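You operate a simulated robot arm through the tools that you are given. There is no shell and no other tool. Be economical: measure what you need, move in short steps, check, and stop when the job is done.

Carry out the task below with a simulated robot arm. There is one attempt and no reset: what you move stays moved.

TASK
Turn the height dial to 30 mm.
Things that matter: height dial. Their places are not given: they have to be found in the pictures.

It is judged by the outcome, as a careful person would: the job done as asked, and still so three seconds after it is handed in. It fails if anything else is knocked over, pushed out of place, dropped, spilled or broken.

THE ROBOT
A 7-joint arm with a two-finger parallel gripper, fixed in place. Base frame: the origin is at the foot of the arm, x ahead of it, y to its left, z up. Lengths are in m, angles in degrees, forces in N, time in s.
Its first joint turns from -66.0 to 66.0 degrees. Payload 2.6 kg.
Tool frame: the origin (TCP) lies between the finger pads and is the grasp point; the fingertips stand 0.03 m ahead of it; z points along the fingers, y is the line along which they close. The gripper opens to 0.094 m. The fingers are 0.028 m wide and 0.01 m thick; the gripper's body (0.05 by 0.096 m) begins 0.055 m behind the TCP.
Orientation is that of the tool frame in the base frame, as a unit quaternion [w, x, y, z]. With the fingers straight down and closing along the base's y, the tool's x points along the base's -x, its y along +y and its z along -z.

THE INTERFACE
- The arm moves only by the tool apply_moves. Its argument "steps" is a list of rows, each a list of 7 numbers: the turn, a rotation vector about the base's x, y, z in units of 5 degrees (1.0 is 5 degrees), then the shift along the base's x, y, z in units of 25 mm (1.0 is 25 mm), then the opening in per cent of the stroke, from 0 (shut) to 100 (fully open). In form: [[ax, ay, az, x, y, z, gripper], ...]. A call has 1 to 10 rows; each row shifts and turns the commanded pose from where the row before left it. A call with a number of a shift or a turn outside -1 to 1 is refused whole. A row lasts 0.2 s, in which the tool goes at most 0.05 m and 8.6 degrees; a call with a longer step from one row to the next is refused whole, and so is a gripper value outside its range. A pose out of reach is approached as far as the arm can. The call stops where the force on the tool passes 40 N (or 10 N more than at its start, if that is more) or the arm is blocked; 0.2 s more then pass. The fingers move at their own pace (about 0.072 m/s each) and stop on an object; they squeeze with about 44 N. The grip force told is the motor's: it shows also when the fingers shut on nothing. Time passes only in rows, and 0.2 s behind the last, so rows that do not move let the fingers close. It gives the time, the measured TCP pose, the force on the tool (base axes), the opening and the grip force at its end, in the units of the frame above (readings bear some noise).
- Cameras (640 x 400 px; columns grow to the right, rows downward): "scene" is fixed at [0.0525, 0.4444, 0.5785]; the picture's right is [-0.63, -0.78, 0.00], its down [-0.35, 0.28, -0.89] and it looks along [0.69, -0.56, -0.45] (base axes); focal length 336 px, centre (320, 200). "wrist" rides on the gripper at [-0.037, 0, -0.058] in the tool frame; the picture's right is [0.00, -1.00, 0.00], its down [0.97, 0.00, -0.24] and it looks along [0.24, 0.00, 0.97] (tool axes); focal length 218 px, centre (320, 200).
- capture(camera): a new picture of that camera. No time passes.
- point_at(camera, pixels): there is no depth. For up to 12 entries [column, row, z] of the newest picture of that camera ("zoom" is the newest enlarged one), the place [x, y] in the base frame at which the ray of that pixel passes the height z, good to about 0.003 m. No time passes.
- zoom(camera, box): a new picture of the part [left, top, right, bottom] of that camera's present view, enlarged. No time passes.
- close_job(): hands the job in; it is judged then, once.

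Work in short steps. Measure before you move; look again where a grasp or a placing could have gone wrong, and mend it. You have 60 turns and 26 pictures in all, the two below and enlarged ones among them. Open the gripper and draw the arm clear of the work before you hand the job in, unless the task says otherwise; then end with one line.

The tools are called after "Emit:" as a command line: name --pt "numbers of a row" for each row, then --argument value for the rest, lists and objects as JSON in quotes. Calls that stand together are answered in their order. apply_moves: Moves the arm, as the interface text tells. Its arguments: {"type":"object","properties":{"steps":{"type":"array"}},"required":["steps"]} The other tools are called the same way: capture (camera) takes a picture; point_at (camera, pixels) gives the place at which the rays of pixels pass given heights; zoom (camera, box) takes an enlarged picture of a part of a camera's view; close_job () hands the job in.

At the start:

```text
time: 0.0
tool_pos: [0.3771, -0.0876, 0.3639]
orientation: [-0.001, 0.001, 1.0, 0.001]
ft_force: [0.4, 0.3, 0.4]
grip_width: 0.0941
grasp_force: 0.1
```

scene: 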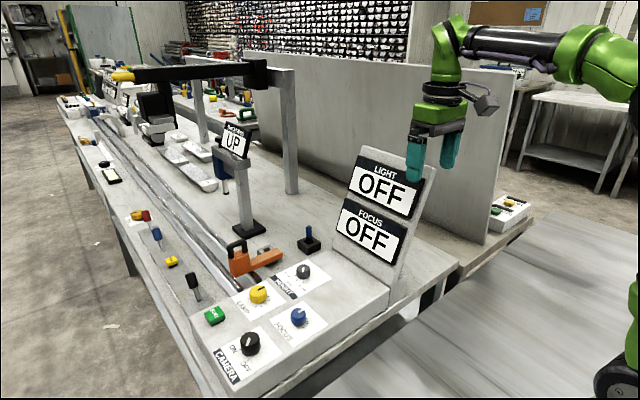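
wrist: 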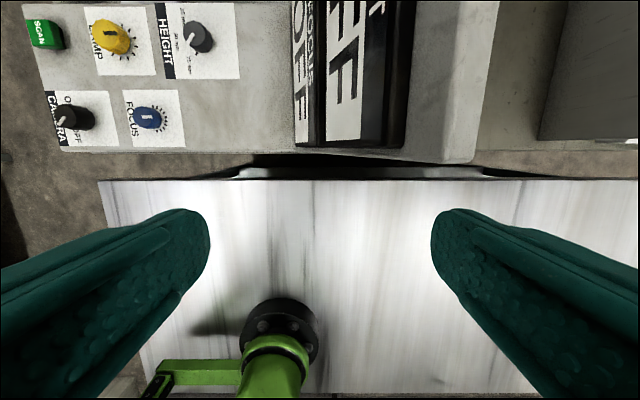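

The height dial appears at about (197,37) in the wrist view and (303,271) in the scene view. I zoom in to read its scale.

Emit:
zoom --camera "wrist" --box '[140, 0, 260, 80]'

Emit:
zoom --camera "scene" --box '[220, 230, 350, 350]'

Emit:
point_at --camera "scene" --pixels '[[303, 271, 0.1], [303, 271, 0.15], [303, 271, 0.12]]'

Emit:
point_at --camera "wrist" --pixels '[[197, 37, 0.1], [197, 37, 0.15], [197, 37, 0.12]]'

```text
5.00 times, centred on (200, 40) of wrist
```

zoom: 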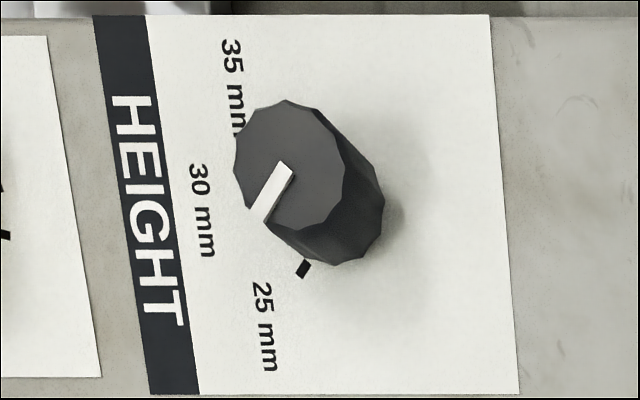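

```text
3.33 times, centred on (285, 290) of scene
```

zoom: 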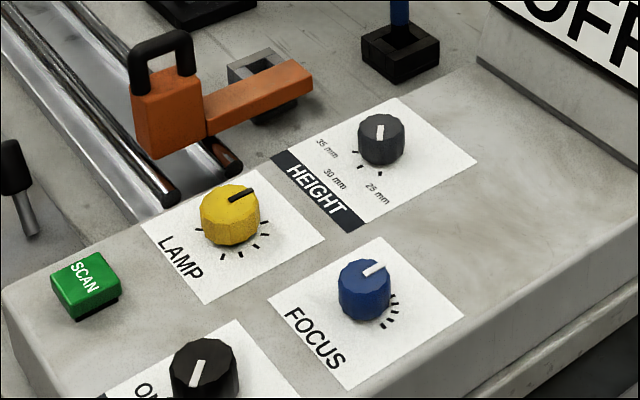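

```text
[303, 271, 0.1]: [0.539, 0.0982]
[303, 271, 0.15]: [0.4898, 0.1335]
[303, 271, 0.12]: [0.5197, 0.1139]
```

```text
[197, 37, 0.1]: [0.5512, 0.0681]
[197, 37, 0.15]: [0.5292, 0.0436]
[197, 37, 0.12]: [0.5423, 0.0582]
```

The two rays cross near z≈0.08, so I refine the crossing with more accurate pixels of the knob's top centre.

Emit:
point_at --camera "scene" --pixels '[[303.3, 268.5, 0.06], [303.3, 268.5, 0.08], [303.3, 268.5, 0.1], [299, 282, 0.05], [299, 282, 0.08], [391, 298, 0.06], [391, 298, 0.08]]'

Emit:
point_at --camera "wrist" --pixels '[[193.6, 33, 0.06], [193.6, 33, 0.08], [193.6, 33, 0.1], [197, 53.6, 0.05], [197, 53.6, 0.08]]'

```text
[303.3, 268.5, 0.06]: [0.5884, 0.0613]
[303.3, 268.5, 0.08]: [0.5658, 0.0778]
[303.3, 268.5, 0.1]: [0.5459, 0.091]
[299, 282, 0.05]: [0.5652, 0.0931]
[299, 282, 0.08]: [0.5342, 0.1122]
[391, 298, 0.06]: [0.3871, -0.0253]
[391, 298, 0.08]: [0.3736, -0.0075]
```

```text
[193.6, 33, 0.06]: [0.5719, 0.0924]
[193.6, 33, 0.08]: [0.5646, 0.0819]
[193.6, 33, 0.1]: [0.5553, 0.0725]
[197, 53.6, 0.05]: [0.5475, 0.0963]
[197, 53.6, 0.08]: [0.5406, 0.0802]
```

The dial's top is at about (0.566, 0.080, 0.08). I move sideways first, away from the sign, then forward to look from above.

Emit:
apply_moves --pt "0 0 0 0 1 0 100" --pt "0 0 0 0 1 0 100" --pt "0 0 0 0 1 0 100" --pt "0 0 0 0 1 0 100" --pt "0 0 0 0 1 0 100" --pt "0 0 0 0 1 0 100" --pt "0 0 0 0.5 0.7 0 80" --pt "0 0 0 1 0 0 60" --pt "0 0 0 1 0 -0.5 60" --pt "0 0 0 1 0 -0.5 60"

Emit:
capture --camera "wrist"

Emit:
capture --camera "scene"

```text
time: 2.2
tool_pos: [0.4634, 0.0799, 0.3406]
orientation: [0.001, 0.001, 1.0, 0.001]
ft_force: [-0.4, 0.5, -0.4]
grip_width: 0.0564
grasp_force: 0.0
```

```text
21 pictures are left
```

wrist: 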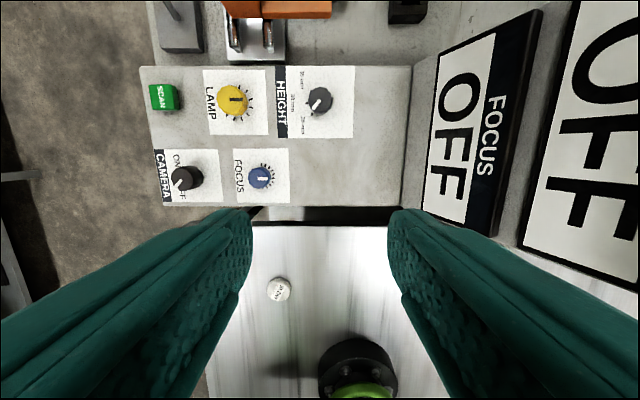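

```text
20 pictures are left
```

scene: 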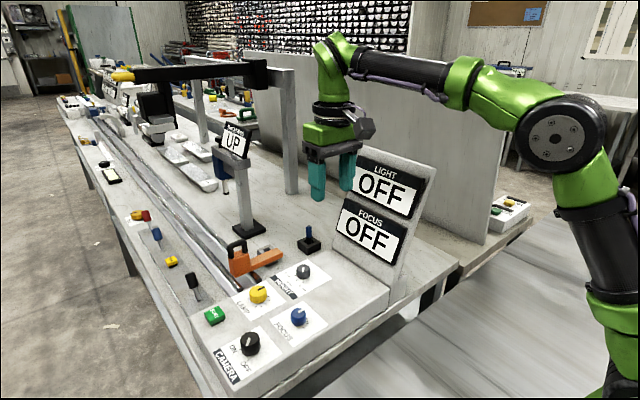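

The dial is at (319,100) in the wrist view. I zoom to read it.

Emit:
zoom --camera "wrist" --box '[276, 62, 356, 142]'

Emit:
point_at --camera "wrist" --pixels '[[319, 100, 0.08], [328, 90, 0.08], [336, 72, 0.055], [353, 138, 0.055], [395, 20, 0.05]]'

Emit:
point_at --camera "scene" --pixels '[[249, 228, 0.05], [235, 140, 0.2], [310, 245, 0.05], [310, 228, 0.09], [240, 243, 0.1], [240, 243, 0.13]]'

```text
5.00 times, centred on (316, 102) of wrist
```

zoom: 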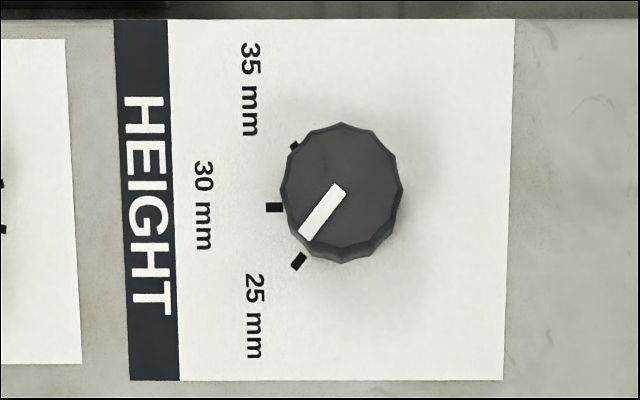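

```text
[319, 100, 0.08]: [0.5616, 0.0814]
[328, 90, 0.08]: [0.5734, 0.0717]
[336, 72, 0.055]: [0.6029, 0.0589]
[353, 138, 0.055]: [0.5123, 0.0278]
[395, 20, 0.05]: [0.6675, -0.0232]
```

```text
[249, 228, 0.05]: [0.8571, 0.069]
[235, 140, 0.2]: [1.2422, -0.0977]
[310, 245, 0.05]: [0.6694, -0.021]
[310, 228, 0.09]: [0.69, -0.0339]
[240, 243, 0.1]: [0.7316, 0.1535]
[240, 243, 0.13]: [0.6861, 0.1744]
```

The dial reads 25 mm, so the pointer must turn about 50° clockwise seen from above. I go above it at z≈0.2 and refine the centre.

Emit:
apply_moves --pt "0 0 0 1 0 -0.6 60" --pt "0 0 0 1 0 -0.6 60" --pt "0 0 0 1 0 -1 60" --pt "0 0 0 1 0 -1 60" --pt "0 0 0 0 0 -1 60" --pt "0 0 0 0 0 -1 60" --pt "0 0 0 0 0 0 60"

Emit:
capture --camera "wrist"

```text
time: 3.8
tool_pos: [0.5642, 0.0793, 0.2111]
orientation: [0.001, 0.001, 1.0, 0.001]
ft_force: [-0.1, -0.2, -0.4]
grip_width: 0.0562
grasp_force: 0.1
```

```text
18 pictures are left
```

wrist: 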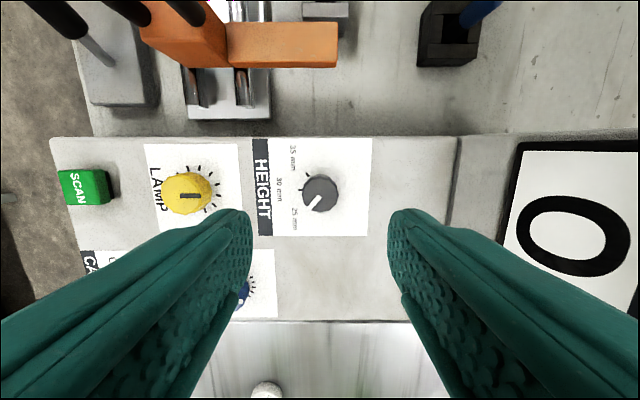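

Emit:
zoom --camera "wrist" --box '[280, 150, 360, 230]'

Emit:
point_at --camera "wrist" --pixels '[[320, 192, 0.08], [320, 192, 0.075], [320, 192, 0.085]]'

```text
5.00 times, centred on (320, 190) of wrist
```

zoom: 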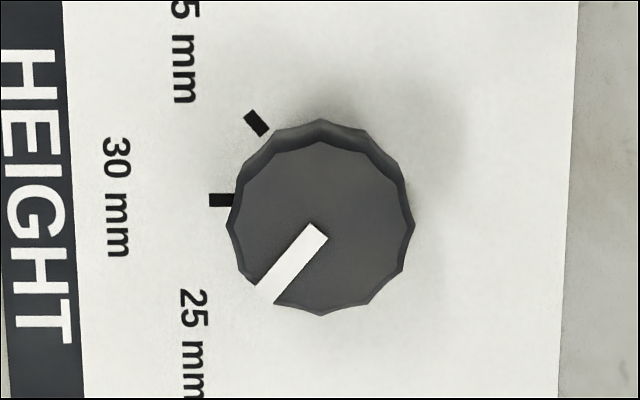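

```text
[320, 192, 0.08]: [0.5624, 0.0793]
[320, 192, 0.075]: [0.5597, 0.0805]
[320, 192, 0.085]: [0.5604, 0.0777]
```

The refined centre is about (0.560, 0.080) with the top near z≈0.083. I descend to TCP z≈0.096 (tips ≈0.066) and look before closing.

Emit:
apply_moves --pt "0 0 0 -0.16 0 -1 60" --pt "0 0 0 0 0 -1 60" --pt "0 0 0 0 0 -1 60" --pt "0 0 0 0 0 -0.8 60" --pt "0 0 0 0 0 -0.4 60" --pt "0 0 0 0 0 -0.4 60" --pt "0 0 0 0 0 0 60"

Emit:
capture --camera "wrist"

Emit:
zoom --camera "scene" --box '[220, 210, 380, 310]'

```text
time: 5.4
tool_pos: [0.561, 0.0798, 0.0941]
orientation: [0.0, 0.0, 1.0, 0.001]
ft_force: [-0.6, -0.1, 0.0]
grip_width: 0.0565
grasp_force: 0.0
```

```text
16 pictures are left
```

wrist: 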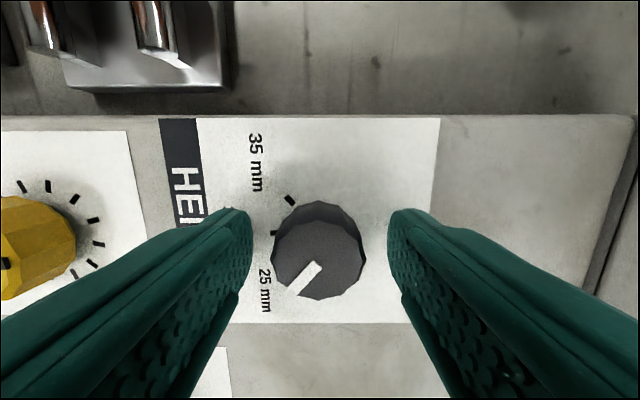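

```text
4.00 times, centred on (300, 260) of scene
```

zoom: 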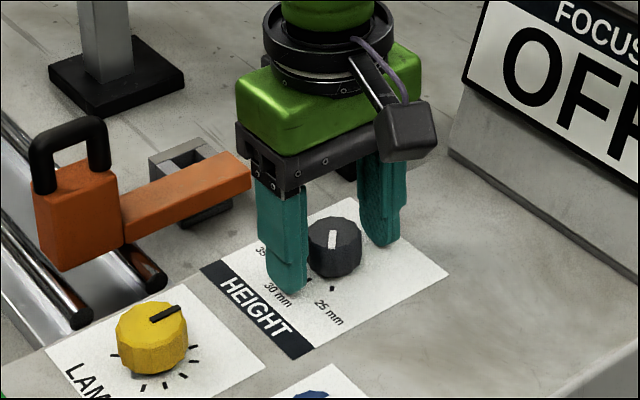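

Centred: knob top at (321,257), fingers either side and free of contact. I close the gripper.

Emit:
apply_moves --pt "0 0 0 0 0 0 40" --pt "0 0 0 0 0 0 20" --pt "0 0 0 0 0 0 20" --pt "0 0 0 0 0 0 20"

```text
time: 6.4
tool_pos: [0.5604, 0.0798, 0.0936]
orientation: [0.0, 0.001, 1.0, 0.001]
ft_force: [2.1, 5.5, -1.4]
grip_width: 0.0316
grasp_force: 45.5
```

The knob is gripped at 31.6 mm. I turn about -z by 25° first and check.

Emit:
apply_moves --pt "0 0 -0.8 0 0 0 20" --pt "0 0 -0.8 0 0 0 20" --pt "0 0 -0.8 0 0 0 20" --pt "0 0 -0.8 0 0 0 20" --pt "0 0 -0.8 0 0 0 20" --pt "0 0 -0.8 0 0 0 20" --pt "0 0 0 0 0 0 20"

Emit:
zoom --camera "wrist" --box '[240, 180, 400, 320]'

```text
time: 8.0
tool_pos: [0.5592, 0.0792, 0.0943]
orientation: [0.0, 0.209, 0.978, 0.0]
ft_force: [18.1, 15.1, -20.4]
grip_width: 0.0316
grasp_force: 45.8
```

```text
2.86 times, centred on (320, 250) of wrist
```

zoom: 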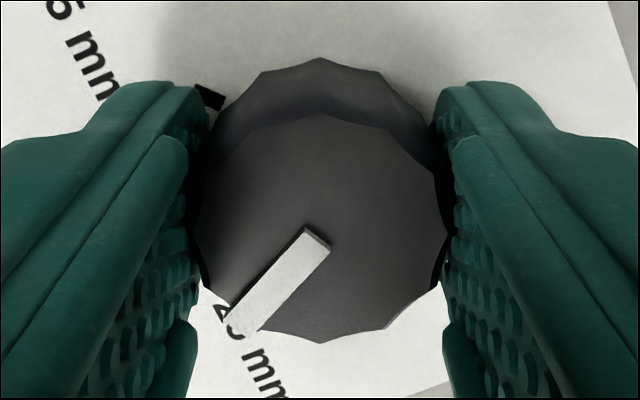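

The knob follows the gripper (24°), but side forces have built up to 31 N. I open slightly to relieve them and view the pointer.

Emit:
apply_moves --pt "0 0 0 0 0 0 40" --pt "0 0 0 0 0 0 55" --pt "0 0 0 0 0 0 55"

Emit:
zoom --camera "wrist" --box '[240, 180, 400, 320]'

```text
time: 8.8
tool_pos: [0.5599, 0.0788, 0.0952]
orientation: [0.001, 0.208, 0.978, 0.0]
ft_force: [-0.1, 0.3, 0.0]
grip_width: 0.0517
grasp_force: 0.1
```

```text
2.86 times, centred on (320, 250) of wrist
```

zoom: 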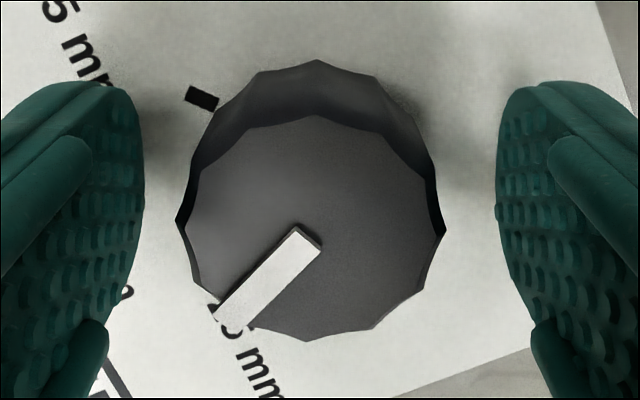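

The knob holds its place. It sits ~1 mm toward the left finger, so I shift +y 1 mm, regrasp, and turn another 24°.

Emit:
apply_moves --pt "0 0 0 0.0 0.05 0 45" --pt "0 0 0 0 0 0 30" --pt "0 0 0 0 0 0 20" --pt "0 0 0 0 0 0 20" --pt "0 0 -0.8 0 0 0 20" --pt "0 0 -0.8 0 0 0 20" --pt "0 0 -0.8 0 0 0 20" --pt "0 0 -0.8 0 0 0 20" --pt "0 0 -0.8 0 0 0 20" --pt "0 0 -0.8 0 0 0 20"

Emit:
apply_moves --pt "0 0 0 0 0 0 20" --pt "0 0 0 0 0 0 40" --pt "0 0 0 0 0 0 60" --pt "0 0 0 0 0 0 60"

Emit:
zoom --camera "wrist" --box '[220, 150, 420, 330]'

```text
time: 11.0
tool_pos: [0.5591, 0.0796, 0.0937]
orientation: [0.001, 0.408, 0.913, -0.001]
ft_force: [-8.7, -4.1, 8.3]
grip_width: 0.0316
grasp_force: 44.7
```

```text
time: 12.0
tool_pos: [0.5609, 0.0802, 0.0929]
orientation: [0.001, 0.407, 0.914, 0.0]
ft_force: [-0.4, 0.0, -0.5]
grip_width: 0.0565
grasp_force: 0.1
```

```text
2.22 times, centred on (320, 240) of wrist
```

zoom: 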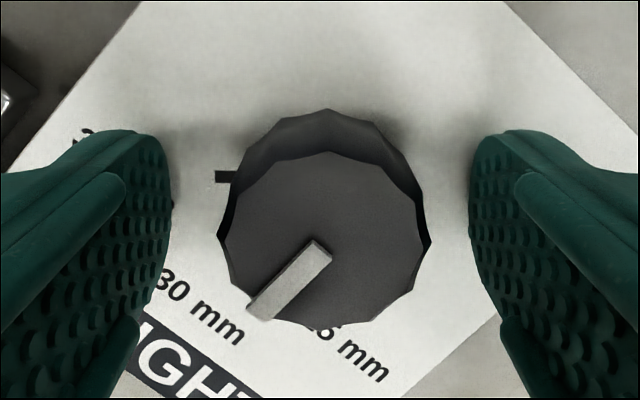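

I rise 0.1 m and turn back to square on to read the dial accurately.

Emit:
apply_moves --pt "0 0 0 0 0 1 60" --pt "0 0 0 0 0 1 60" --pt "0 0 1 0 0 1 60" --pt "0 0 1 0 0 1 60" --pt "0 0 1 0 0 0.7 60" --pt "0 0 1.0 0 0 0 60" --pt "0 0 1 0 0 0 60" --pt "0 0 1 0 0 0 60" --pt "0 0 1 0 0 0 60" --pt "0 0 1 0 0 0 60"

Emit:
apply_moves --pt "0 0 1 0 0 0 60" --pt "0 0 0.6 0 0 0 60" --pt "0 0 0 0 0 0 60"

Emit:
zoom --camera "wrist" --box '[280, 150, 360, 230]'

```text
time: 14.2
tool_pos: [0.5608, 0.0818, 0.2108]
orientation: [0.0, 0.069, 0.998, 0.001]
ft_force: [0.7, 1.3, -0.7]
grip_width: 0.0563
grasp_force: 0.1
```

```text
time: 15.0
tool_pos: [0.5607, 0.0799, 0.2113]
orientation: [0.001, 0.001, 1.0, 0.0]
ft_force: [-0.3, 1.1, 0.0]
grip_width: 0.0563
grasp_force: 0.1
```

```text
5.00 times, centred on (320, 190) of wrist
```

zoom: 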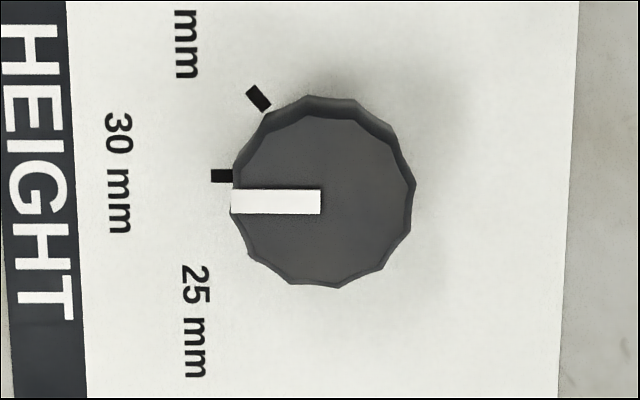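

The pointer is now horizontal, aligned with the 30 mm tick. I draw the arm up and back, then check once more.

Emit:
apply_moves --pt "0 0 0 0 0 1 60" --pt "0 0 0 0 0 1 60" --pt "0 0 0 -1 0 1 70" --pt "0 0 0 -1 0 1 80" --pt "0 0 0 -1 0 1 100" --pt "0 0 0 -1 0 0.2 100" --pt "0 0 0 0 0 0 100"

Emit:
zoom --camera "wrist" --box '[276, 62, 356, 142]'

Emit:
capture --camera "scene"

```text
time: 16.6
tool_pos: [0.4602, 0.0801, 0.3421]
orientation: [0.0, 0.001, 1.0, 0.001]
ft_force: [0.0, -0.4, 0.0]
grip_width: 0.0943
grasp_force: 0.1
```

```text
5.00 times, centred on (316, 102) of wrist
```

zoom: 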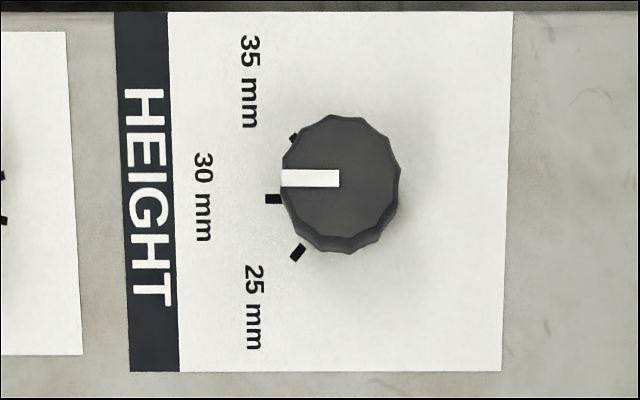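

```text
9 pictures are left
```

scene: 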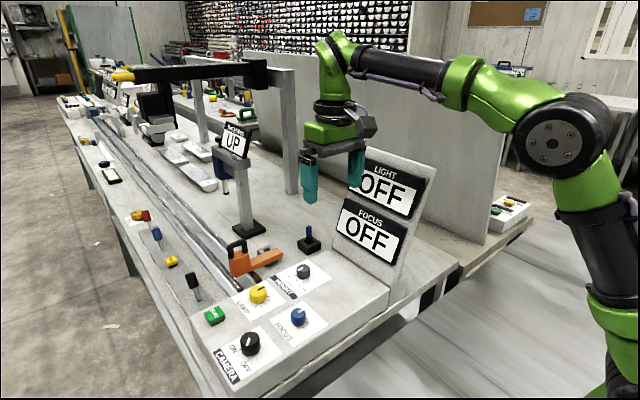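

The pointer lines up with the 30 mm tick from both views (parallel to the tick), nothing else has moved, and the arm is clear with the gripper open.

Emit:
close_job

```text
The job is handed in.
```

The height dial now points at 30 mm (it was at 25 mm), nothing else was moved, and the arm is clear with its gripper open.
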